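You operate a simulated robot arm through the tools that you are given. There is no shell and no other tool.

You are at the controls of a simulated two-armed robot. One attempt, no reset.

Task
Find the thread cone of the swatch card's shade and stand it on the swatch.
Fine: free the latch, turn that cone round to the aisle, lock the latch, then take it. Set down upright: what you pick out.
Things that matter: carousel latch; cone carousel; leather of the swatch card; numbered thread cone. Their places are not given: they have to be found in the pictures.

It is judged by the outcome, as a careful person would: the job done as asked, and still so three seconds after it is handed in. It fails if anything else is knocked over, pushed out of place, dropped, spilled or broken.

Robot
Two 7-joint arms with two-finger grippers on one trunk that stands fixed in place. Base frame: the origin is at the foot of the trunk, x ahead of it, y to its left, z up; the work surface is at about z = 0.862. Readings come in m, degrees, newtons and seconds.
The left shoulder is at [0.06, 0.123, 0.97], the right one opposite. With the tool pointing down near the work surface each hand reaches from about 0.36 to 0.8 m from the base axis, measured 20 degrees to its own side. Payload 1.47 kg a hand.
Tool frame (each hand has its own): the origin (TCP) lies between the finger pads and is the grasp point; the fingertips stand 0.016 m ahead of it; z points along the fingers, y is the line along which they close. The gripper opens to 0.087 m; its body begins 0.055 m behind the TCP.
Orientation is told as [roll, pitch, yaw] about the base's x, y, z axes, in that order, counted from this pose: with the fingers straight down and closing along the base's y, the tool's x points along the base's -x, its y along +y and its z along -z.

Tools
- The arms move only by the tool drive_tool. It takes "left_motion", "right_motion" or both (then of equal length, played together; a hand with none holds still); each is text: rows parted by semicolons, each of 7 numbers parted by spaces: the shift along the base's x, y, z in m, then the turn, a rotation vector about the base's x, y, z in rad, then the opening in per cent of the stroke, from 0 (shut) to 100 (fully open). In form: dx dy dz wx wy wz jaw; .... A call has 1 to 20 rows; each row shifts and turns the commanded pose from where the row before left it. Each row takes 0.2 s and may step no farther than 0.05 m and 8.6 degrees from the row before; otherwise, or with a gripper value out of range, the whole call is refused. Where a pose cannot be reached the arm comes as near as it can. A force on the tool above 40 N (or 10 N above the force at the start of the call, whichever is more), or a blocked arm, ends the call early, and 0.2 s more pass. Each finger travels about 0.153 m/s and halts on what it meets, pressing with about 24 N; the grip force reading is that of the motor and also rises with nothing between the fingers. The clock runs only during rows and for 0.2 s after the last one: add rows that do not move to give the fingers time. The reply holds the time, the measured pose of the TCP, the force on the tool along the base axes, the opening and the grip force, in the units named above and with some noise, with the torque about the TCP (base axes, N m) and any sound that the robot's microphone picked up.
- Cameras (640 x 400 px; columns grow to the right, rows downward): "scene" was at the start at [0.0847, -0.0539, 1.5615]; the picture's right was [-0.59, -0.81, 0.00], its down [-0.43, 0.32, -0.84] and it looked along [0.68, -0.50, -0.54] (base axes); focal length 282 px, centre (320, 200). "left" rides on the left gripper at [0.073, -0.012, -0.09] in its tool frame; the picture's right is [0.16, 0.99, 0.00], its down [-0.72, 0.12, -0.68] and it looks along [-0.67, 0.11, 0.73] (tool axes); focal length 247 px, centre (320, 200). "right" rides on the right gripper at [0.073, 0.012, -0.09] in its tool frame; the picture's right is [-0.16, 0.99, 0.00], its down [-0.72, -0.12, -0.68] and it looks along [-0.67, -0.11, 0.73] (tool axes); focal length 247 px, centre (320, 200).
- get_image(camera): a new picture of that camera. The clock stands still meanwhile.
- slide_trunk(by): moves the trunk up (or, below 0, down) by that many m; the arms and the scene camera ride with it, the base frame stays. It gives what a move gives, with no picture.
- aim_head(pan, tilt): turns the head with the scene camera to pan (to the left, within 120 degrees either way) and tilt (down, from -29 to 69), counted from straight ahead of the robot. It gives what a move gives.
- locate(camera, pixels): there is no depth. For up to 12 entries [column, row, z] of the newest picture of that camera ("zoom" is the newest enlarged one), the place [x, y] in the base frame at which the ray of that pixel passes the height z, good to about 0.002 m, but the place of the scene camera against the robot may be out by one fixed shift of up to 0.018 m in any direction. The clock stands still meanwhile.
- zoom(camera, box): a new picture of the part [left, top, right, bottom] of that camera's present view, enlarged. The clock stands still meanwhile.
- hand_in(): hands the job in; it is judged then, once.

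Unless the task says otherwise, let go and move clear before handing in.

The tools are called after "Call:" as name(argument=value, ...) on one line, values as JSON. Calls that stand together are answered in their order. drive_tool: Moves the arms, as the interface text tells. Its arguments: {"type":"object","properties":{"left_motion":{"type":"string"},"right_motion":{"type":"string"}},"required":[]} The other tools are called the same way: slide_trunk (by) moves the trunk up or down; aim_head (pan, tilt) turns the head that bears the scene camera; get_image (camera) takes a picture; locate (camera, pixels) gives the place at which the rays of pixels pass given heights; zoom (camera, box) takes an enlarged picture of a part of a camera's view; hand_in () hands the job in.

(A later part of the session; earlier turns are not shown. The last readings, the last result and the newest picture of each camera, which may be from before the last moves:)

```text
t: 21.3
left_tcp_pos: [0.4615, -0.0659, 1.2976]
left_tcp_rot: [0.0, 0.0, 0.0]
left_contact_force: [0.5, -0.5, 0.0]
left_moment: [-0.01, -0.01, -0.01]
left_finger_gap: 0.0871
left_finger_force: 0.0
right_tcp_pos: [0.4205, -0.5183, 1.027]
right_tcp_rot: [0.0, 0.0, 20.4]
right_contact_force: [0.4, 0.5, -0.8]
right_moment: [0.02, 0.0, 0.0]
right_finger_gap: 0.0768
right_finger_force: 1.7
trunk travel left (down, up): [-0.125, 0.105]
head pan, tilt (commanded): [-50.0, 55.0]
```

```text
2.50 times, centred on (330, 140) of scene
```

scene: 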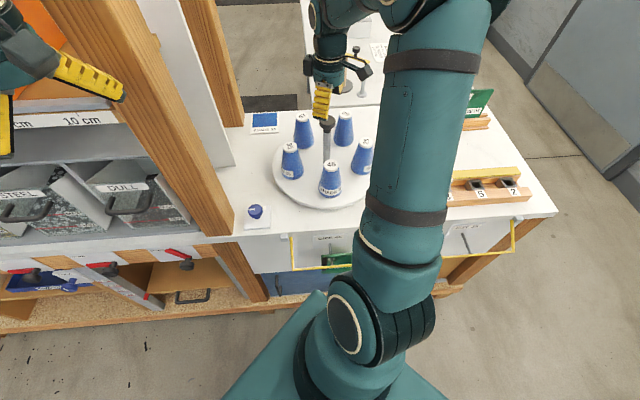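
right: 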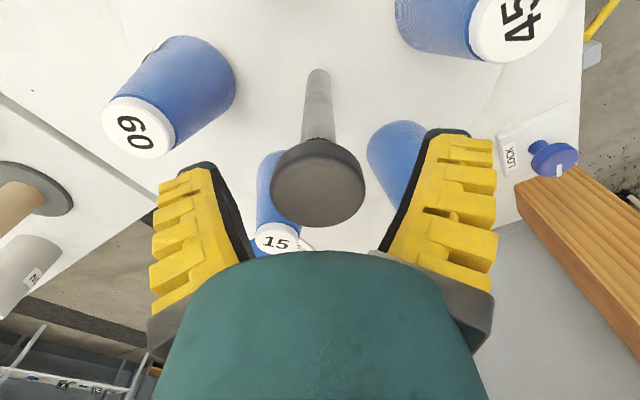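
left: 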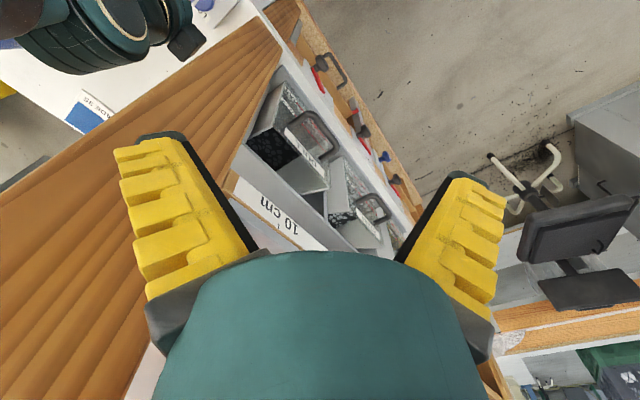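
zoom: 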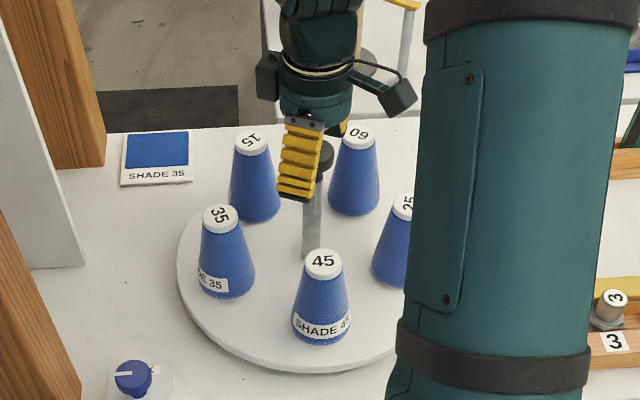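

The knob sits centred at (318,185). Closing on it.

Call:
drive_tool(right_motion="0 0 0 0 0 0 40; 0 0 0 0 0 0 40; 0 0 0 0 0 0 40")

Call:
get_image(camera="right")

```text
t: 22.1
left_tcp_pos: [0.4606, -0.0662, 1.2976]
left_tcp_rot: [0.0, 0.0, 0.0]
left_contact_force: [-0.5, -0.6, 0.3]
left_moment: [-0.02, -0.04, 0.0]
left_finger_gap: 0.087
left_finger_force: 0.1
right_tcp_pos: [0.4195, -0.5196, 1.0288]
right_tcp_rot: [0.1, 0.0, 20.3]
right_contact_force: [0.4, -1.8, -0.4]
right_moment: [0.02, -0.03, 0.02]
right_finger_gap: 0.0413
right_finger_force: 5.1
trunk travel left (down, up): [-0.125, 0.105]
head pan, tilt (commanded): [-50.0, 55.0]
```

```text
taken
```

right: 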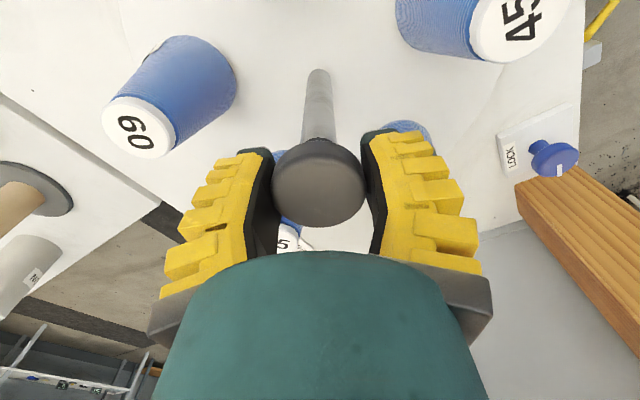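

The grip is light (5 N) at gap 0.041; I'll tighten and try a first small counter-clockwise turn.

Call:
drive_tool(right_motion="0 0 0 0 0 0 15; 0 0 0 0 0 0 15; 0 0 0 0 0 0.06 15; 0 0 0 0 0 0.06 15; 0 0 0 0 0 0 15")

Call:
get_image(camera="right")

Call:
zoom(camera="scene", box=[260, 60, 400, 220])

```text
t: 23.3
left_tcp_pos: [0.4622, -0.0663, 1.2971]
left_tcp_rot: [-0.1, -0.1, 0.0]
left_contact_force: [0.5, -0.5, -0.8]
left_moment: [0.01, 0.0, 0.01]
left_finger_gap: 0.0869
left_finger_force: 0.1
right_tcp_pos: [0.4202, -0.5194, 1.0282]
right_tcp_rot: [0.0, -0.1, 27.3]
right_contact_force: [11.3, -9.7, 8.8]
right_moment: [0.03, -0.18, -0.03]
right_finger_gap: 0.0361
right_finger_force: 29.6
trunk travel left (down, up): [-0.125, 0.105]
head pan, tilt (commanded): [-50.0, 55.0]
```

```text
taken
```

right: 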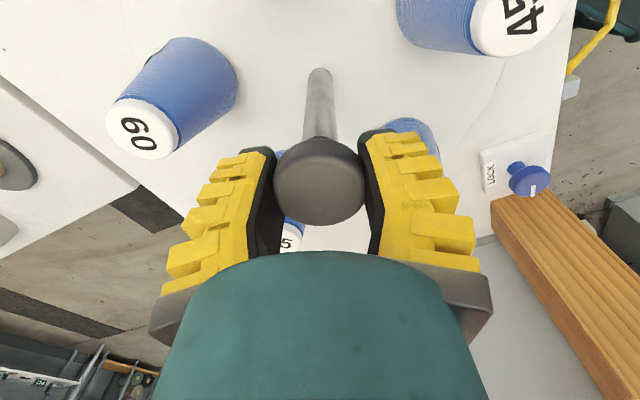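

```text
2.50 times, centred on (330, 140) of scene
```

zoom: 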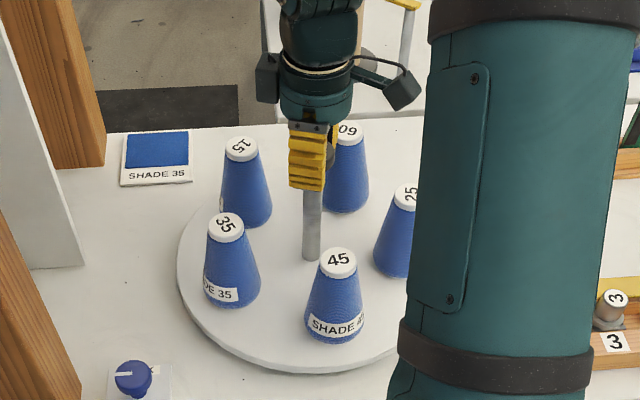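

Cone 45 moved right and 35 moved toward the aisle in the scene picture: the carousel turns with its knob. I'll continue gently.

Call:
drive_tool(right_motion="0.0008 -0.0008 0.0005 0 0 0.04 15; 0 0 0 0 0 0.08 15; 0 0 0 0 0 0.08 15; 0 0 0 0 0 0.08 15; 0 0 0 0 0 0.08 15; 0 0 0 0 0 0.08 15; 0 0 0 0 0 0.04 15; 0 0 0 0 0 0 15")

Call:
get_image(camera="right")

Call:
zoom(camera="scene", box=[260, 60, 400, 220])

```text
t: 25.1
left_tcp_pos: [0.4604, -0.0664, 1.298]
left_tcp_rot: [0.0, 0.0, 0.0]
left_contact_force: [-0.1, -0.4, 0.7]
left_moment: [0.01, -0.01, 0.01]
left_finger_gap: 0.0872
left_finger_force: 0.0
right_tcp_pos: [0.4202, -0.5196, 1.0285]
right_tcp_rot: [0.0, 0.0, 54.8]
right_contact_force: [3.9, -7.9, 5.4]
right_moment: [-0.06, -0.03, -0.03]
right_finger_gap: 0.0354
right_finger_force: 30.1
trunk travel left (down, up): [-0.125, 0.105]
head pan, tilt (commanded): [-50.0, 55.0]
```

```text
taken
```

right: 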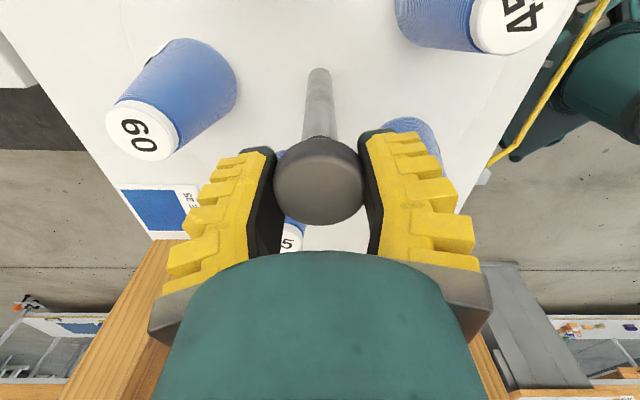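

```text
2.50 times, centred on (330, 140) of scene
```

zoom: 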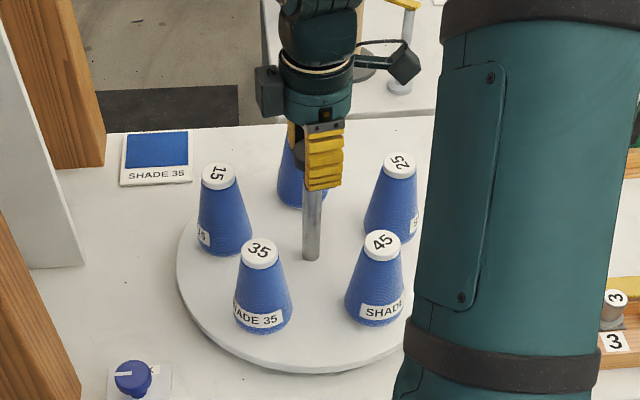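

34° done, cones standing well. I'll turn the remaining ~37° and then check where cone 35 comes to rest.

Call:
drive_tool(right_motion="0 -0.0005 0.0003 0 0 0.04 15; 0 0 0 0 0 0.08 15; 0 0 0 0 0 0.08 15; 0 0 0 0 0 0.08 15; 0 0 0 0 0 0.08 15; 0 0 0 0 0 0.08 15; 0 0 0 0 0 0.08 15; 0 0 0 0 0 0.08 15; 0 0 0 0 0 0.04 15; 0 0 0 0 0 0.02 15; 0 0 0 0 0 0 15")

Call:
get_image(camera="right")

Call:
get_image(camera="scene")

Call:
zoom(camera="scene", box=[260, 60, 400, 220])

```text
t: 27.5
left_tcp_pos: [0.4607, -0.0661, 1.2977]
left_tcp_rot: [0.1, 0.0, 0.0]
left_contact_force: [-0.5, 0.0, -0.6]
left_moment: [0.03, 0.06, 0.07]
left_finger_gap: 0.0871
left_finger_force: 0.0
right_tcp_pos: [0.4204, -0.5199, 1.0289]
right_tcp_rot: [0.0, 0.1, 92.6]
right_contact_force: [2.0, 2.7, 1.6]
right_moment: [0.27, 0.06, 0.01]
right_finger_gap: 0.0351
right_finger_force: 29.9
trunk travel left (down, up): [-0.125, 0.105]
head pan, tilt (commanded): [-50.0, 55.0]
```

```text
taken
```

right: 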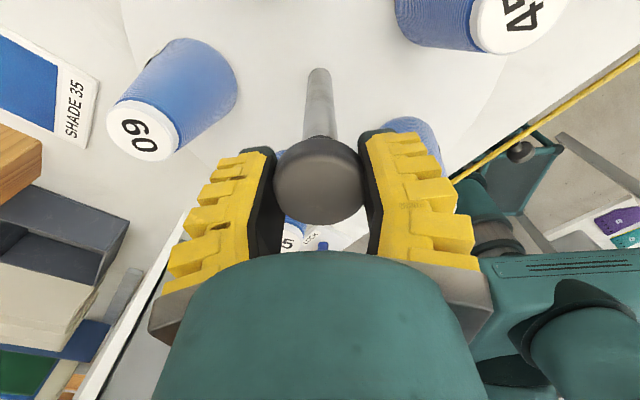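

```text
taken
```

scene: 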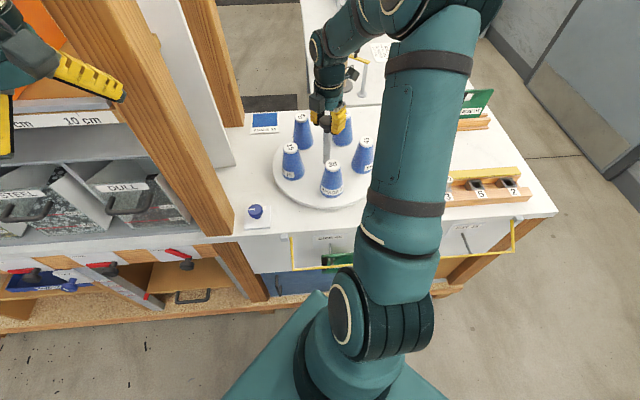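

```text
2.50 times, centred on (330, 140) of scene
```

zoom: 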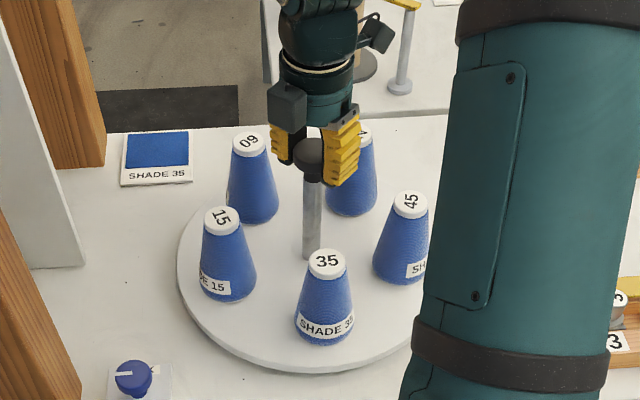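

Cone 35 now stands in front where 45 was. I'll measure how exactly it sits at the aisle position using tight zooms of the tops.

Call:
zoom(camera="scene", box=[280, 105, 380, 170])

```text
6.15 times, centred on (330, 138) of scene
```

zoom: 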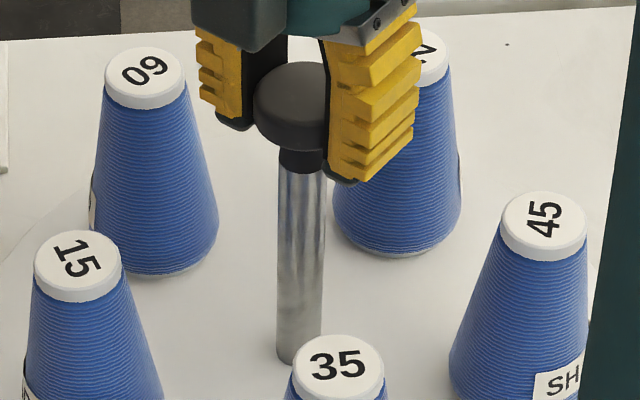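

I'll locate the cap centres from this zoom at z=0.979, together with the post base.

Call:
locate(camera="zoom", pixels=[[145, 75, 0.979], [78, 262, 0.979], [338, 367, 0.979], [543, 222, 0.979], [299, 352, 0.88]])

```text
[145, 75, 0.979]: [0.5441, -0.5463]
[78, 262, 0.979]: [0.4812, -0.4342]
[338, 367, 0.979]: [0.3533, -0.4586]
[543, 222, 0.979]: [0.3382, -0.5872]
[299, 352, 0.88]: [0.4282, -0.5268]
```

Call:
locate(camera="scene", pixels=[[331, 163.9, 0.979], [289.8, 146.7, 0.979], [302.5, 117.5, 0.979], [345.6, 114.9, 0.979], [366.2, 141.8, 0.979], [332.8, 165.6, 0.979], [288.8, 147.2, 0.979], [301.2, 116.8, 0.979], [366, 141.6, 0.979]])

```text
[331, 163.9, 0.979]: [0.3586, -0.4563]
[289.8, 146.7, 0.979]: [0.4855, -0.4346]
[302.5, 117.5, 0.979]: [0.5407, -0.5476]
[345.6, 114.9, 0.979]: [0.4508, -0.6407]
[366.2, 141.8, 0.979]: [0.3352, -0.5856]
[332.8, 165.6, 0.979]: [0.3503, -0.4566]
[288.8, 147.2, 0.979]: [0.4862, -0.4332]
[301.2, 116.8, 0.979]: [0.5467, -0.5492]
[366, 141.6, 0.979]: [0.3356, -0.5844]
```

The pentagon fit gives cone 35 at about 137.2° versus 135.0° for cone 45 at the start, so I've overshot by about 2°. I'll turn back by 0.038 rad and measure again.

Call:
drive_tool(right_motion="0 0 0 0 0 -0.019 15; 0 0 0 0 0 -0.019 15; 0 0 0 0 0 0 15; 0 0 0 0 0 0 15")

Call:
zoom(camera="scene", box=[280, 105, 380, 170])

```text
t: 28.5
left_tcp_pos: [0.4614, -0.065, 1.2972]
left_tcp_rot: [0.1, 0.0, -0.1]
left_contact_force: [-0.1, -0.3, 0.6]
left_moment: [0.04, -0.01, 0.03]
left_finger_gap: 0.0871
left_finger_force: 0.1
right_tcp_pos: [0.4206, -0.52, 1.028]
right_tcp_rot: [0.0, 0.0, 90.3]
right_contact_force: [0.1, 5.9, 0.8]
right_moment: [0.02, 0.04, -0.05]
right_finger_gap: 0.0349
right_finger_force: 30.3
trunk travel left (down, up): [-0.125, 0.105]
head pan, tilt (commanded): [-50.0, 55.0]
```

```text
6.15 times, centred on (330, 138) of scene
```

zoom: 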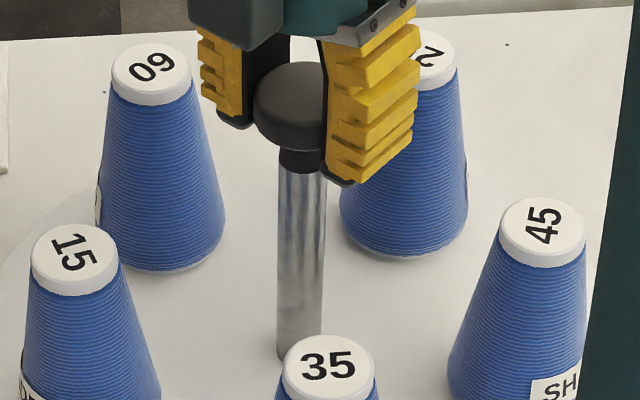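

Call:
locate(camera="zoom", pixels=[[151, 71, 0.979], [74, 257, 0.979], [328, 366, 0.979], [542, 229, 0.979]])

```text
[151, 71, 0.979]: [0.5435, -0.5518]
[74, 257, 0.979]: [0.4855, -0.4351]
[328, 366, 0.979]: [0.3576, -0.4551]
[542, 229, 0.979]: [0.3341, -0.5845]
```

Cone 35 is now at about 134.5°, as good as cone 45's starting place. I'll open and lift straight off the post, then check that nothing shifted.

Call:
drive_tool(right_motion="0 0 0 0 0 0 40; 0 0 0 0 0 0 60; 0 0 0 0 0 0 80; 0 0 0 0 0 0 80; 0 0 0.03 0 0 0 80; 0 0 0.04 0 0 0 80; 0 0 0.05 0 0 0 80; 0 0 0.05 0 0 0 80")

Call:
zoom(camera="scene", box=[280, 105, 380, 170])

Call:
get_image(camera="right")

Call:
get_image(camera="scene")

```text
t: 30.3
left_tcp_pos: [0.46, -0.0654, 1.2986]
left_tcp_rot: [0.0, 0.0, 0.0]
left_contact_force: [0.2, 0.5, -0.4]
left_moment: [0.0, 0.01, 0.0]
left_finger_gap: 0.087
left_finger_force: 0.1
right_tcp_pos: [0.423, -0.5217, 1.2]
right_tcp_rot: [-0.1, 0.1, 90.4]
right_contact_force: [0.5, -0.1, 0.4]
right_moment: [0.0, -0.04, -0.01]
right_finger_gap: 0.0732
right_finger_force: 2.8
trunk travel left (down, up): [-0.125, 0.105]
head pan, tilt (commanded): [-50.0, 55.0]
```

```text
6.15 times, centred on (330, 138) of scene
```

zoom: 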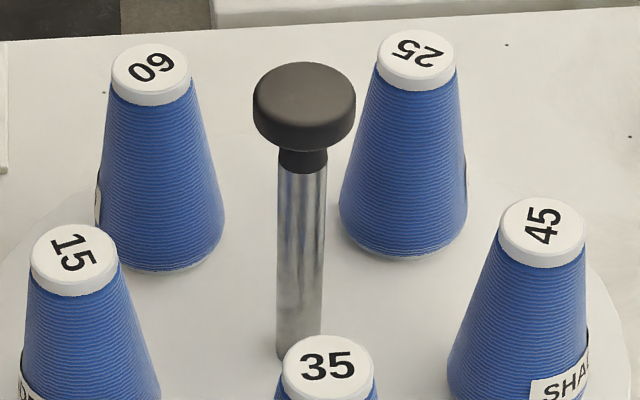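

```text
taken
```

right: 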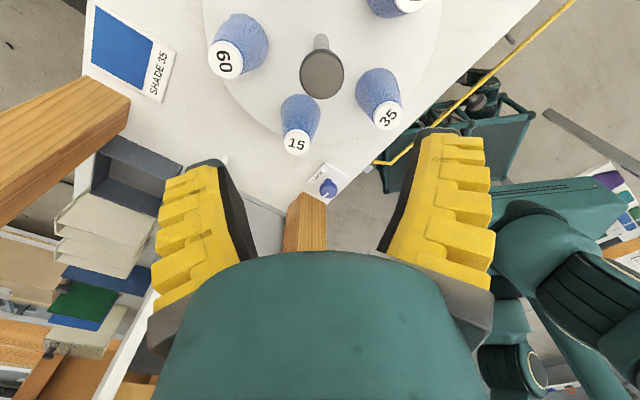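

```text
taken
```

scene: 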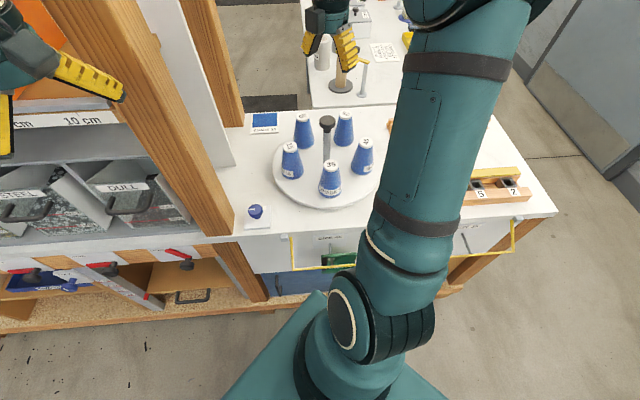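

The carousel stayed put with 35 at the front. Now back over the latch at yaw 130° to turn it to LOCK again.

Call:
drive_tool(right_motion="0.0027 0.0333 0 0 0 0.0864 55; 0.0027 0.0333 0 0 0 0.0864 55; 0.0027 0.0333 0 0 0 0.0864 55; 0.0027 0.0333 0 0 0 0.0864 55; 0.0027 0.0333 0 0 0 0.0864 55; 0.0027 0.0333 0 0 0 0.0864 55; 0.0027 0.0333 0 0 0 0.0864 55; 0.0028 0.0333 0 0 0 0.0864 55; 0 0 -0.04 0 0 0 55; 0 0 -0.04 0 0 0 55; 0 0 -0.04 0 0 0 55; 0 0 -0.04 0 0 0 55; 0 0 -0.02 0 0 0 55; 0 0 -0.02 0 0 0 55; 0 0 -0.03 0 0 0 55; 0 0 -0.02 0 0 0 55; 0 0 0 0 0 0 55")

Call:
get_image(camera="right")

Call:
get_image(camera="scene")

```text
t: 33.9
left_tcp_pos: [0.4614, -0.0662, 1.297]
left_tcp_rot: [0.0, 0.0, 0.1]
left_contact_force: [-0.3, -0.2, 0.1]
left_moment: [-0.01, -0.03, 0.0]
left_finger_gap: 0.0871
left_finger_force: 0.0
right_tcp_pos: [0.4429, -0.2531, 0.9463]
right_tcp_rot: [0.0, 0.0, 129.9]
right_contact_force: [-0.8, 0.4, 0.0]
right_moment: [0.01, -0.01, 0.01]
right_finger_gap: 0.0536
right_finger_force: 3.8
trunk travel left (down, up): [-0.125, 0.105]
head pan, tilt (commanded): [-50.0, 55.0]
```

```text
taken
```

right: 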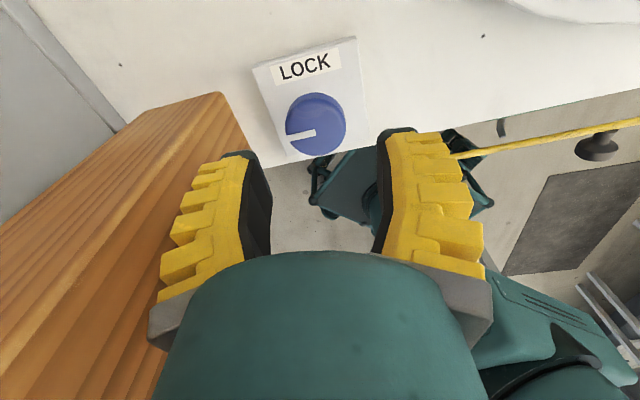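

```text
taken
```

scene: 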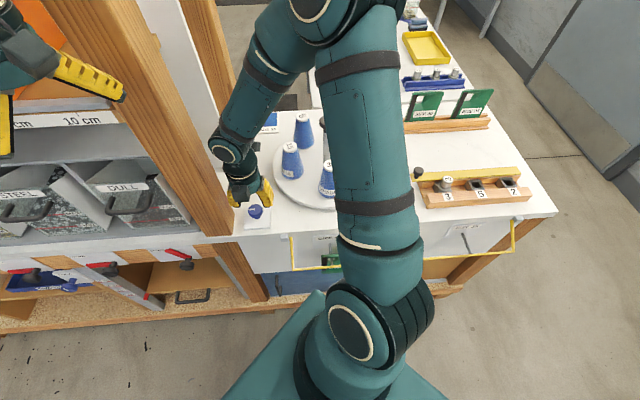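

The knob is at (316,124), so I need a shift of roughly (+0.0035,-0.0025) before going down around it.

Call:
drive_tool(right_motion="0.0035 -0.0025 -0.015 0 0 0 55; 0 0 -0.015 0 0 0 55; 0 0 -0.012 0 0 0 55; 0 0 0 0 0 0 55")

Call:
get_image(camera="right")

```text
t: 34.9
left_tcp_pos: [0.4605, -0.0661, 1.2987]
left_tcp_rot: [0.0, 0.0, 0.0]
left_contact_force: [0.5, 0.9, 0.6]
left_moment: [-0.03, -0.02, -0.01]
left_finger_gap: 0.0867
left_finger_force: 0.1
right_tcp_pos: [0.4455, -0.2561, 0.9066]
right_tcp_rot: [0.0, 0.0, 129.9]
right_contact_force: [-1.3, 0.0, -0.9]
right_moment: [0.02, 0.01, -0.02]
right_finger_gap: 0.0535
right_finger_force: 3.7
trunk travel left (down, up): [-0.125, 0.105]
head pan, tilt (commanded): [-50.0, 55.0]
```

```text
taken
```

right: 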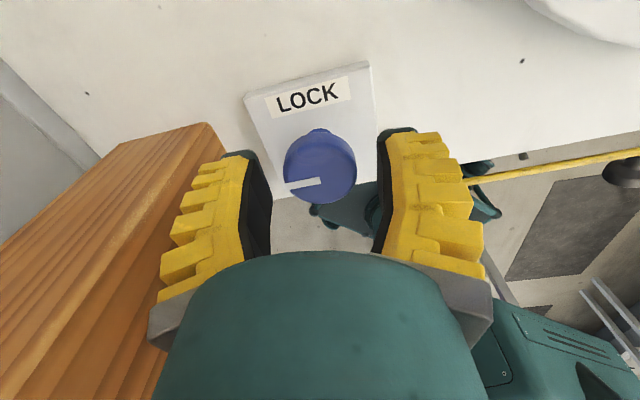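

Well centred at (319,172). I'll lower 13 mm and close.

Call:
drive_tool(right_motion="0 0 -0.013 0 0 0 55; 0 0 0 0 0 0 28; 0 0 0 0 0 0 28; 0 0 0 0 0 0 28")

Call:
zoom(camera="right", box=[240, 60, 400, 240])

```text
t: 35.9
left_tcp_pos: [0.4593, -0.0652, 1.2981]
left_tcp_rot: [0.0, 0.0, -0.1]
left_contact_force: [0.5, -0.9, 0.0]
left_moment: [0.03, -0.01, 0.0]
left_finger_gap: 0.0873
left_finger_force: 0.1
right_tcp_pos: [0.4457, -0.2567, 0.8949]
right_tcp_rot: [0.0, 0.0, 129.9]
right_contact_force: [-4.1, -0.5, 6.3]
right_moment: [0.21, 0.3, -0.02]
right_finger_gap: 0.0299
right_finger_force: 30.6
trunk travel left (down, up): [-0.125, 0.105]
head pan, tilt (commanded): [-50.0, 55.0]
```

```text
2.22 times, centred on (320, 150) of right
```

zoom: 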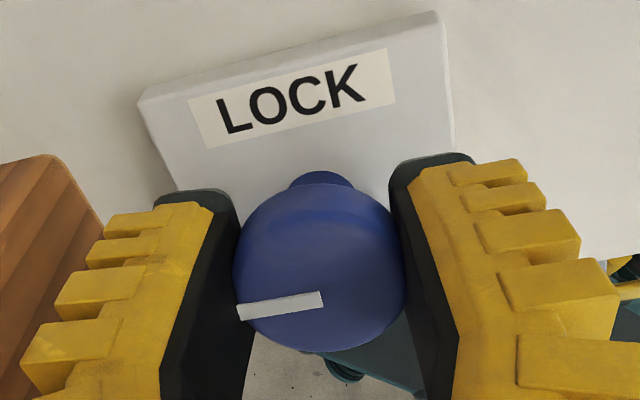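

Gripped at gap 0.030. I'll turn it clockwise back toward LOCK, first half.

Call:
drive_tool(right_motion="0 0 0.0005 0 0 -0.098 28; 0 0 0 0 0 -0.098 28; 0 0 0 0 0 -0.098 28; 0 0 0 0 0 -0.098 28; 0 0 0 0 0 -0.098 28; 0 0 0 0 0 -0.098 28; 0 0 0 0 0 -0.098 28; 0 0 0 0 0 -0.098 28; 0 0 0 0 0 0 28")

Call:
zoom(camera="right", box=[240, 60, 400, 240])

```text
t: 37.9
left_tcp_pos: [0.4603, -0.0649, 1.2977]
left_tcp_rot: [0.1, 0.0, 0.0]
left_contact_force: [-0.1, -0.6, 0.0]
left_moment: [0.03, 0.0, -0.03]
left_finger_gap: 0.087
left_finger_force: 0.1
right_tcp_pos: [0.4452, -0.2557, 0.8942]
right_tcp_rot: [-0.2, 0.0, 85.0]
right_contact_force: [-2.5, 3.4, 8.6]
right_moment: [0.25, 0.09, 0.04]
right_finger_gap: 0.0295
right_finger_force: 30.5
trunk travel left (down, up): [-0.125, 0.105]
head pan, tilt (commanded): [-50.0, 55.0]
```

```text
2.22 times, centred on (320, 150) of right
```

zoom: 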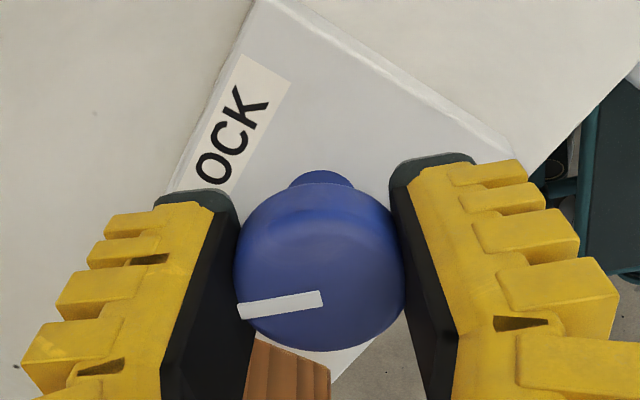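

The knob follows the hand; halfway. I'll turn the rest, slowing at the end to feel the stop.

Call:
drive_tool(right_motion="0 0 0.0005 0 0 -0.098 28; 0 0 0 0 0 -0.098 28; 0 0 0 0 0 -0.098 28; 0 0 0 0 0 -0.098 28; 0 0 0 0 0 -0.098 28; 0 0 0 0 0 -0.098 28; 0 0 0 0 0 -0.098 28; 0 0 0 0 0 -0.06 28; 0 0 0 0 0 0 28")

Call:
zoom(camera="right", box=[240, 60, 400, 240])

```text
t: 39.9
left_tcp_pos: [0.4599, -0.0653, 1.2975]
left_tcp_rot: [0.0, 0.1, 0.0]
left_contact_force: [-0.3, 0.1, 0.0]
left_moment: [-0.01, -0.02, 0.0]
left_finger_gap: 0.087
left_finger_force: 0.1
right_tcp_pos: [0.4443, -0.2559, 0.8951]
right_tcp_rot: [0.0, 0.1, 42.4]
right_contact_force: [-6.8, 11.5, -0.4]
right_moment: [0.39, -0.37, 0.02]
right_finger_gap: 0.0282
right_finger_force: 29.9
trunk travel left (down, up): [-0.125, 0.105]
head pan, tilt (commanded): [-50.0, 55.0]
```

```text
2.22 times, centred on (320, 150) of right
```

zoom: 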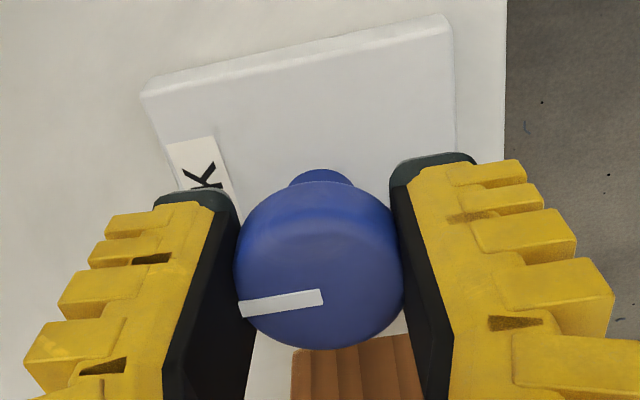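

The mark is close to LOCK (about -87°). I'll turn slightly further to feel the stop.

Call:
drive_tool(right_motion="-0.0005 0.001 0 0 0 -0.03 28; 0 0 0 0 0 -0.03 28; 0 0 0 0 0 0 28")

Call:
zoom(camera="right", box=[240, 60, 400, 240])

```text
t: 40.7
left_tcp_pos: [0.459, -0.063, 1.2992]
left_tcp_rot: [0.0, -0.1, -0.1]
left_contact_force: [-0.5, -0.4, -0.1]
left_moment: [-0.03, -0.01, 0.02]
left_finger_gap: 0.0867
left_finger_force: 0.1
right_tcp_pos: [0.4449, -0.2543, 0.8955]
right_tcp_rot: [-0.1, 0.0, 38.9]
right_contact_force: [-7.5, 11.1, 0.7]
right_moment: [0.05, 0.04, 0.5]
right_finger_gap: 0.028
right_finger_force: 30.5
trunk travel left (down, up): [-0.125, 0.105]
head pan, tilt (commanded): [-50.0, 55.0]
```

```text
2.22 times, centred on (320, 150) of right
```

zoom: 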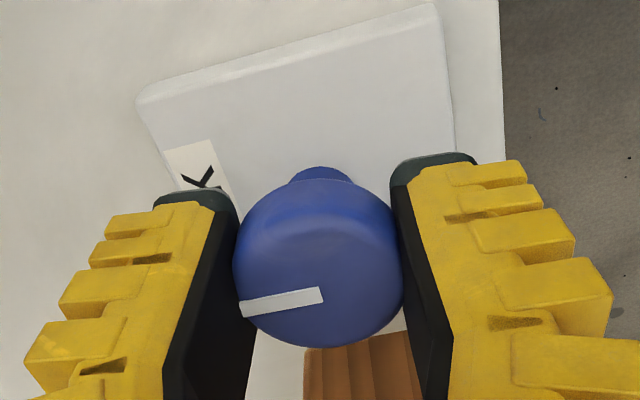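

Torque of +0.5 N m: the knob is at its LOCK stop. I'll ease the torque, open and lift off.

Call:
drive_tool(right_motion="0 0 0 0 0 0.02 28; 0 0 0 0 0 0 55; 0 0 0 0 0 0 60; 0 0 0 0 0 0 60; 0 0 0.015 0 0 0 60; 0 0 0.03 0 0 0 60; 0 0 0.04 0 0 0 60; 0 0 0.04 0 0 0 60; 0 0 0.04 0 0 0 60")

Call:
get_image(camera="right")

Call:
zoom(camera="scene", box=[230, 95, 430, 245])

```text
t: 42.7
left_tcp_pos: [0.4598, -0.0671, 1.2977]
left_tcp_rot: [0.0, 0.1, 0.0]
left_contact_force: [-0.4, -0.5, 0.6]
left_moment: [0.0, -0.02, 0.0]
left_finger_gap: 0.0872
left_finger_force: 0.1
right_tcp_pos: [0.4459, -0.2566, 1.0618]
right_tcp_rot: [0.0, 0.0, 40.1]
right_contact_force: [-0.5, 0.6, -1.1]
right_moment: [0.01, -0.02, 0.0]
right_finger_gap: 0.0573
right_finger_force: 3.1
trunk travel left (down, up): [-0.125, 0.105]
head pan, tilt (commanded): [-50.0, 55.0]
```

```text
taken
```

right: 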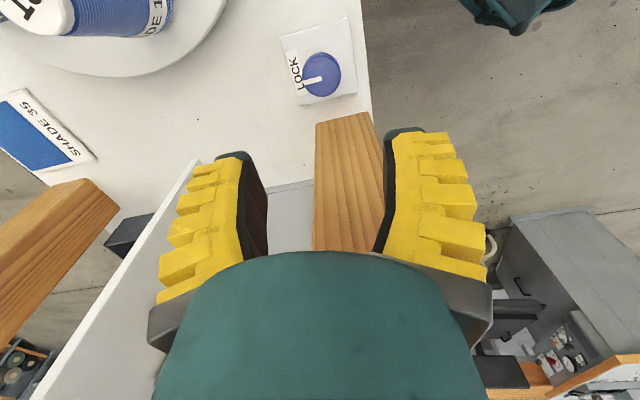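

```text
2.67 times, centred on (330, 170) of scene
```

zoom: 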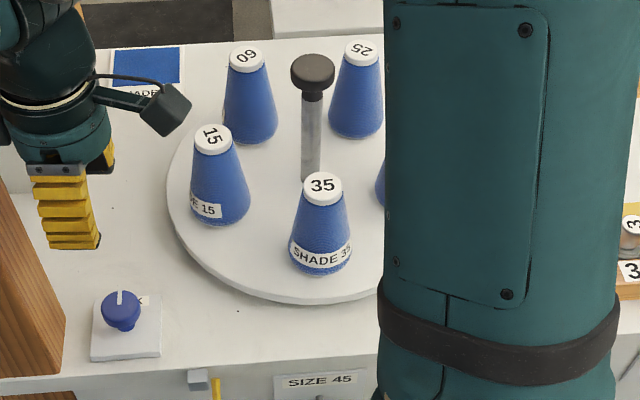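

The knob's mark is back on LOCK and cone 35 stands exactly where 45 was. The swatch is at about (0.715,-0.543), far out, so I'll need a tilted hand; I'll raise the hand, turn it to face outward (yaw -33°) and tilt it 40° to test the reach.

Call:
drive_tool(right_motion="0 0 0.045 0 0 0 60; 0 0 0.045 0 0 0 60; 0 0 0.045 0 0 0 60; -0.0046 -0.0103 0 0 0 -0.1274 60; -0.0046 -0.0103 0 0 0 -0.1274 60; -0.0046 -0.0103 0 0 0 -0.1274 60; -0.0046 -0.0103 0 0 0 -0.1274 60; -0.0046 -0.0103 0 0 0 -0.1274 60; -0.0046 -0.0103 0 0 0 -0.1274 60; -0.0046 -0.0103 0 0 0 -0.1274 60; -0.0046 -0.0103 0 0 0 -0.1274 60; -0.0046 -0.0103 0 0 0 -0.1274 60; -0.0046 -0.0103 0 0 0 -0.1274 60; 0 0 0 -0.0763 -0.1175 0 60; 0 0 0 -0.0763 -0.1175 0 60; 0 0 0 -0.0763 -0.1175 0 60; 0 0 0 -0.0763 -0.1175 0 60; 0 0 0 -0.0763 -0.1175 0 60; 0 0 0 0 0 0 60")

Call:
get_image(camera="right")

Call:
get_image(camera="scene")

```text
t: 46.7
left_tcp_pos: [0.4605, -0.0669, 1.2983]
left_tcp_rot: [-0.1, 0.0, 0.0]
left_contact_force: [0.0, -0.1, -0.7]
left_moment: [0.0, 0.0, -0.01]
left_finger_gap: 0.087
left_finger_force: 0.2
right_tcp_pos: [0.3988, -0.359, 1.1957]
right_tcp_rot: [0.0, -40.1, -32.9]
right_contact_force: [0.3, -0.4, 0.3]
right_moment: [-0.01, 0.03, -0.01]
right_finger_gap: 0.0574
right_finger_force: 4.1
trunk travel left (down, up): [-0.125, 0.105]
head pan, tilt (commanded): [-50.0, 55.0]
```

```text
taken
```

right: 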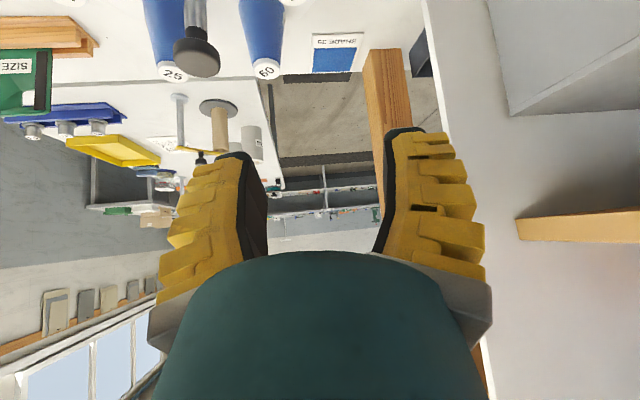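

```text
taken
```

scene: 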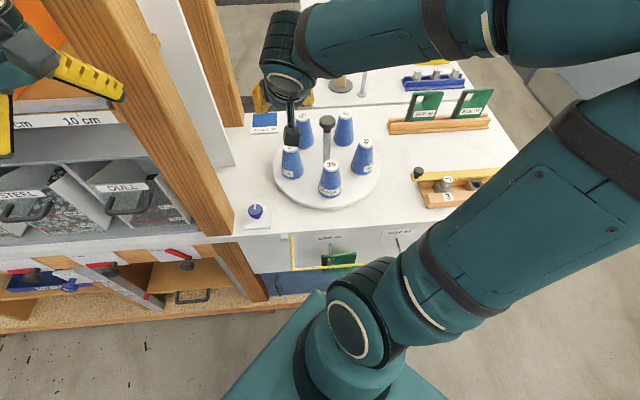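

The tilt is reached exactly. I'll now fly to a hover above the swatch at z≈1.10 to test reach and look at it closely.

Call:
drive_tool(right_motion="0.0351 -0.0204 0 0 0 0 60; 0.0351 -0.0204 0 0 0 0 60; 0.0351 -0.0204 0 0 0 0 60; 0.0351 -0.0204 0 0 0 0 60; 0.0351 -0.0204 0 0 0 0 60; 0.0351 -0.0204 -0.02 0 0 0 60; 0.0351 -0.0204 -0.025 0 0 0 60; 0.0351 -0.0204 -0.025 0 0 0 60; 0.0351 -0.0204 -0.025 0 0 0 60; 0 0 0 0 0 0 60")

Call:
get_image(camera="right")

Call:
get_image(camera="scene")

```text
t: 48.9
left_tcp_pos: [0.459, -0.066, 1.2971]
left_tcp_rot: [-0.1, 0.0, 0.0]
left_contact_force: [0.5, 0.0, 0.1]
left_moment: [-0.03, -0.02, -0.01]
left_finger_gap: 0.0871
left_finger_force: 0.2
right_tcp_pos: [0.7147, -0.5412, 1.1013]
right_tcp_rot: [0.0, -40.2, -32.9]
right_contact_force: [0.3, 0.9, 1.1]
right_moment: [-0.04, 0.02, 0.01]
right_finger_gap: 0.0576
right_finger_force: 4.1
trunk travel left (down, up): [-0.125, 0.105]
head pan, tilt (commanded): [-50.0, 55.0]
```

```text
taken
```

right: 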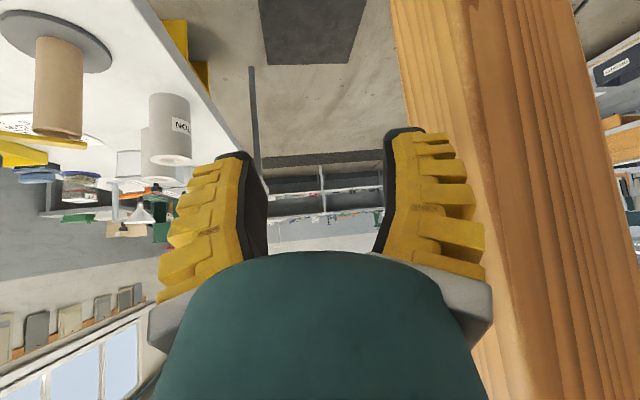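

```text
taken
```

scene: 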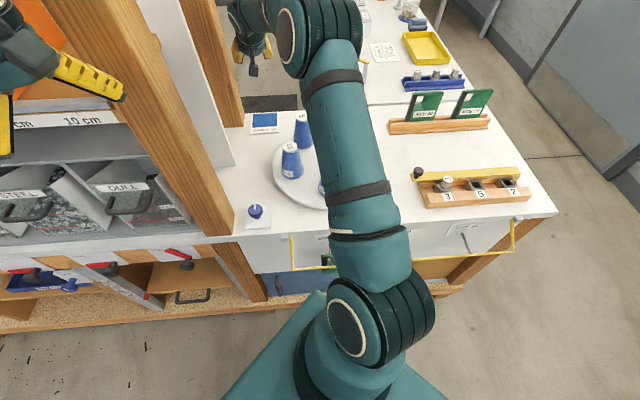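

The pose is reached with the hand tilted 40°. To keep the arm well above the cones when I lower later, I'll raise the trunk 0.08 m, then test lowering here (no cone yet) to check reach and clearance.

Call:
slide_trunk(by=0.08)

Call:
drive_tool(right_motion="0 0 -0.04 0 0 0 60; 0 0 -0.04 0 0 0 60; 0 0 -0.04 0 0 0 60; 0 0 0 0 0 0 60")

Call:
get_image(camera="scene")

Call:
get_image(camera="left")

```text
t: 50.0
left_tcp_pos: [0.4598, -0.0655, 1.3777]
left_tcp_rot: [0.0, 0.0, 0.0]
left_contact_force: [-0.5, -0.5, -0.2]
left_moment: [-0.03, -0.02, 0.03]
left_finger_gap: 0.0869
left_finger_force: 0.1
right_tcp_pos: [0.7143, -0.542, 1.1789]
right_tcp_rot: [0.1, -40.0, -32.9]
right_contact_force: [-0.1, -0.6, 0.5]
right_moment: [0.0, 0.01, -0.01]
right_finger_gap: 0.0573
right_finger_force: 4.1
trunk travel left (down, up): [-0.205, 0.025]
head pan, tilt (commanded): [-50.0, 55.0]
```

```text
t: 51.0
left_tcp_pos: [0.4594, -0.065, 1.378]
left_tcp_rot: [0.0, 0.0, 0.0]
left_contact_force: [0.1, -0.1, -0.2]
left_moment: [-0.03, -0.04, -0.01]
left_finger_gap: 0.087
left_finger_force: 0.1
right_tcp_pos: [0.7125, -0.5401, 1.0597]
right_tcp_rot: [0.0, -40.2, -32.8]
right_contact_force: [-0.1, -0.9, 0.8]
right_moment: [-0.04, 0.05, 0.01]
right_finger_gap: 0.0575
right_finger_force: 3.4
trunk travel left (down, up): [-0.205, 0.025]
head pan, tilt (commanded): [-50.0, 55.0]
```

```text
taken
```

scene: 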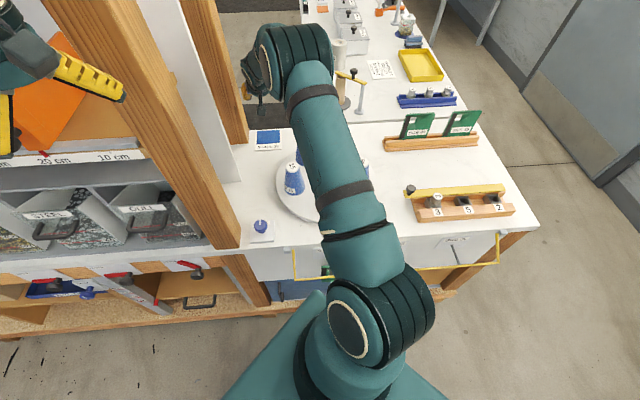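

```text
taken
```

left: 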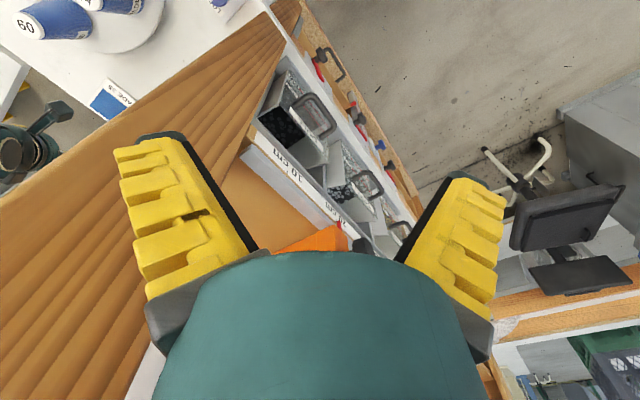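

I'll check how high the elbow and links are above the carousel by locating the elbow pixel at several heights.

Call:
locate(camera="scene", pixels=[[300, 60, 1.1], [300, 60, 1.2], [300, 60, 1.3], [335, 150, 1.1], [335, 150, 1.2], [365, 250, 1.05], [365, 250, 1.15], [365, 250, 1.25], [268, 131, 0.867], [268, 150, 0.867]])

Call:
zoom(camera="scene", box=[235, 110, 315, 160])

```text
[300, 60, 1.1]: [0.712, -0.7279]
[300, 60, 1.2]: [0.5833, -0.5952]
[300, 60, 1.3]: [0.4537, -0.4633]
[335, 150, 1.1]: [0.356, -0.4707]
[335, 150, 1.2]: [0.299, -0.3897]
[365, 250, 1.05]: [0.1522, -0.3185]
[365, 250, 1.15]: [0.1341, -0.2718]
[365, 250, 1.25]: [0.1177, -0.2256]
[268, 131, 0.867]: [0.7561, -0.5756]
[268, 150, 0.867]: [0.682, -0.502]
```

```text
8.00 times, centred on (275, 135) of scene
```

zoom: 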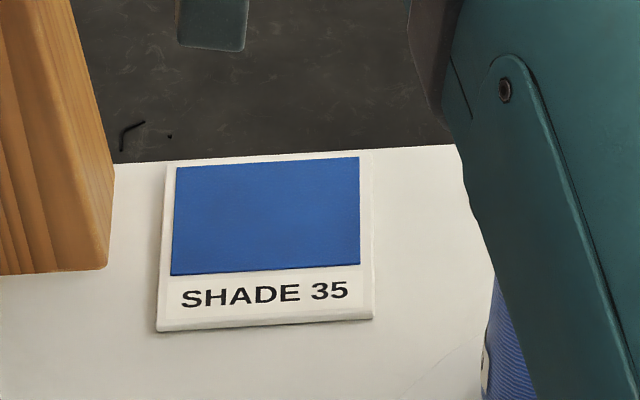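

The links are far above the carousel. I'll locate the leather's corners in this zoom (to be corrected by the scene camera's fixed shift).

Call:
locate(camera="zoom", pixels=[[176, 168, 0.868], [359, 157, 0.868], [358, 265, 0.868], [170, 275, 0.868], [266, 216, 0.868], [157, 331, 0.862], [373, 318, 0.862], [105, 268, 0.862]])

Call:
zoom(camera="scene", box=[240, 205, 280, 250])

```text
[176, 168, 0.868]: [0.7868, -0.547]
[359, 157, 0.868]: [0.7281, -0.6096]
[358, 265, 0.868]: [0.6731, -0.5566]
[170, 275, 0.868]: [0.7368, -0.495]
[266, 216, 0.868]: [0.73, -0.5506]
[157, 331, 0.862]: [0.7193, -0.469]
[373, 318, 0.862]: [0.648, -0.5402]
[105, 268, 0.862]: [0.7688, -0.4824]
```

```text
8.89 times, centred on (260, 228) of scene
```

zoom: 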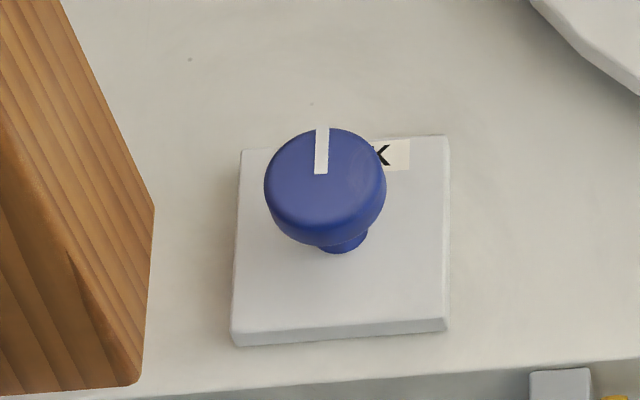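

Call:
locate(camera="zoom", pixels=[[241, 150, 0.868], [449, 136, 0.868], [447, 320, 0.868], [233, 335, 0.868], [325, 168, 0.898]])

```text
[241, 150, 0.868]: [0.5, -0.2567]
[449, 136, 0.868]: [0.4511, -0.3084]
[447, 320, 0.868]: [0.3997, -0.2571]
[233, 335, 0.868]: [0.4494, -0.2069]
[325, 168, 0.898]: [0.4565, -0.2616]
```

Correcting the scene camera (it fits a mainly vertical shift), the leather's centre is at about (0.715,-0.542), 0.086 by 0.076 m, with the back post about 7 cm off. I'll test lowering to near the placing height here.

Call:
drive_tool(right_motion="0.002 -0.002 -0.03 0 0 0 60; 0 0 -0.03 0 0 0 60; 0 0 -0.03 0 0 0 60; 0 0 -0.02 0 0 0 60; 0 0 0 0 0 0 60")

Call:
get_image(camera="right")

Call:
get_image(camera="scene")

Call:
zoom(camera="scene", box=[220, 60, 340, 170])

```text
t: 52.2
left_tcp_pos: [0.4608, -0.0662, 1.3776]
left_tcp_rot: [-0.1, 0.0, 0.1]
left_contact_force: [0.3, 0.4, 0.3]
left_moment: [0.01, 0.02, -0.03]
left_finger_gap: 0.0871
left_finger_force: 0.2
right_tcp_pos: [0.7164, -0.5431, 0.9486]
right_tcp_rot: [-0.1, -40.2, -32.9]
right_contact_force: [-1.0, -0.6, 0.3]
right_moment: [-0.03, 0.0, -0.02]
right_finger_gap: 0.0575
right_finger_force: 4.0
trunk travel left (down, up): [-0.205, 0.025]
head pan, tilt (commanded): [-50.0, 55.0]
```

```text
taken
```

right: 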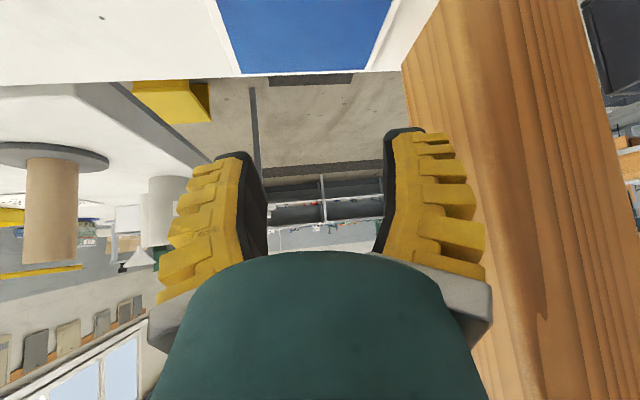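

```text
taken
```

scene: 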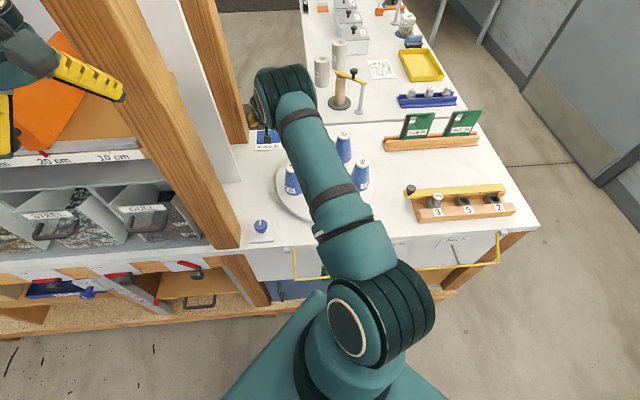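

```text
3.64 times, centred on (280, 115) of scene
```

zoom: 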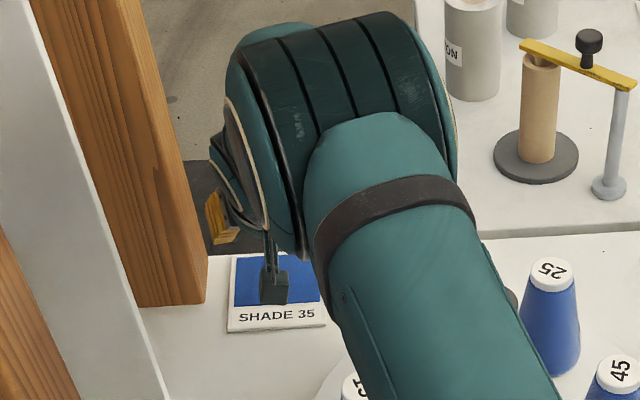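

Reached at z=0.949 with no contact. The leather's far edge shows at (241,72)-(365,70) in the right picture; I'll locate it to cross-check the leather's place.

Call:
locate(camera="right", pixels=[[241, 72, 0.868], [365, 70, 0.868], [217, 2, 0.868], [391, 2, 0.868], [401, 62, 0.862]])

```text
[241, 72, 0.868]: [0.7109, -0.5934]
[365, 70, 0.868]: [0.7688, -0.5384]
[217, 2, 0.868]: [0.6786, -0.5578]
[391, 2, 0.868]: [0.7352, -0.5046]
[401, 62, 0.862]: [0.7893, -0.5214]
```

Both cameras agree: leather centre about (0.714,-0.541). Reach is fine, so now I'll retreat upward and back to the aisle side of cone 35 at the same tilt.

Call:
drive_tool(right_motion="0 0 0.04 0 0 0 60; 0 0 0.04 0 0 0 60; 0 0 0.04 0 0 0 60; 0 0 0.04 0 0 0 60; 0 0 0.04 0 0 0 60; -0.0393 0.0127 0 0 0 0 85; -0.0393 0.0127 0 0 0 0 85; -0.0393 0.0127 0 0 0 0 85; -0.0393 0.0127 0 0 0 0 85; -0.0393 0.0127 0 0 0 0 85; -0.0393 0.0127 0 0 0 0 85; -0.0393 0.0127 0 0 0 0 85; -0.0393 0.0127 0 0 0 0 85; -0.0393 0.0127 0 0 0 0 85; -0.0393 0.0127 0 0 0 0 85; -0.0393 0.0127 0 0 0 0 85; 0 0 0 0 0 0 85")

Call:
get_image(camera="right")

Call:
get_image(camera="scene")

```text
t: 55.8
left_tcp_pos: [0.4591, -0.0667, 1.3786]
left_tcp_rot: [0.1, 0.0, 0.0]
left_contact_force: [0.0, -0.4, 0.1]
left_moment: [-0.01, 0.01, -0.01]
left_finger_gap: 0.087
left_finger_force: 0.0
right_tcp_pos: [0.3241, -0.4406, 1.1692]
right_tcp_rot: [-0.1, -40.2, -32.9]
right_contact_force: [-0.3, -0.1, -0.5]
right_moment: [0.02, 0.0, 0.0]
right_finger_gap: 0.0767
right_finger_force: 2.1
right hand out of reach, approached as far as the arm can: row 15, 16
trunk travel left (down, up): [-0.205, 0.025]
head pan, tilt (commanded): [-50.0, 55.0]
```

```text
taken
```

right: 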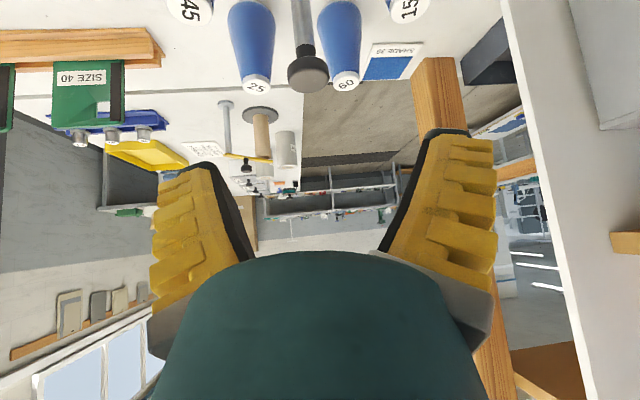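

```text
taken
```

scene: 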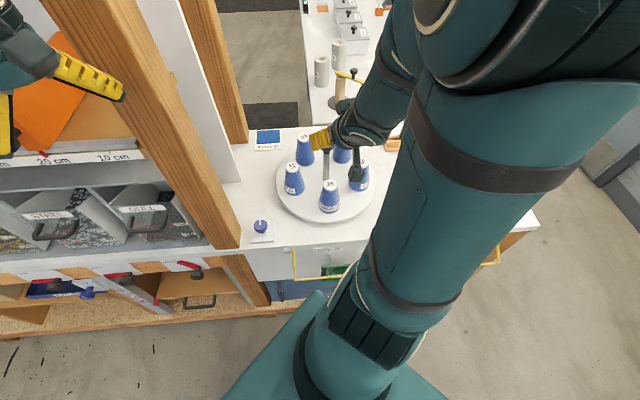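

The arm ran into its inner reach limit at this tilt (rows 15-16 out of reach). I'll reduce the tilt to 25° in place, which should suit both the near grasp and the far placing.

Call:
drive_tool(right_motion="0 0 0 0.0713 0.1098 0 85; 0 0 0 0.0713 0.1098 0 85; 0 0 0 0 0 0 85")

Call:
get_image(camera="scene")

```text
t: 56.6
left_tcp_pos: [0.4578, -0.0685, 1.3785]
left_tcp_rot: [0.3, 0.0, -0.1]
left_contact_force: [-0.3, -0.6, -0.3]
left_moment: [0.0, -0.03, 0.03]
left_finger_gap: 0.0874
left_finger_force: 0.1
right_tcp_pos: [0.3248, -0.4402, 1.1686]
right_tcp_rot: [1.2, -29.7, -33.0]
right_contact_force: [-0.4, -0.5, 0.3]
right_moment: [0.04, -0.02, 0.04]
right_finger_gap: 0.0768
right_finger_force: 2.2
right hand out of reach, approached as far as the arm can: row 1
trunk travel left (down, up): [-0.205, 0.025]
head pan, tilt (commanded): [-50.0, 55.0]
```

```text
taken
```

scene: 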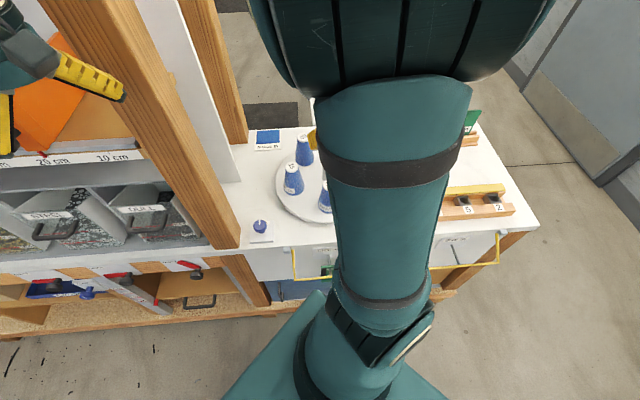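

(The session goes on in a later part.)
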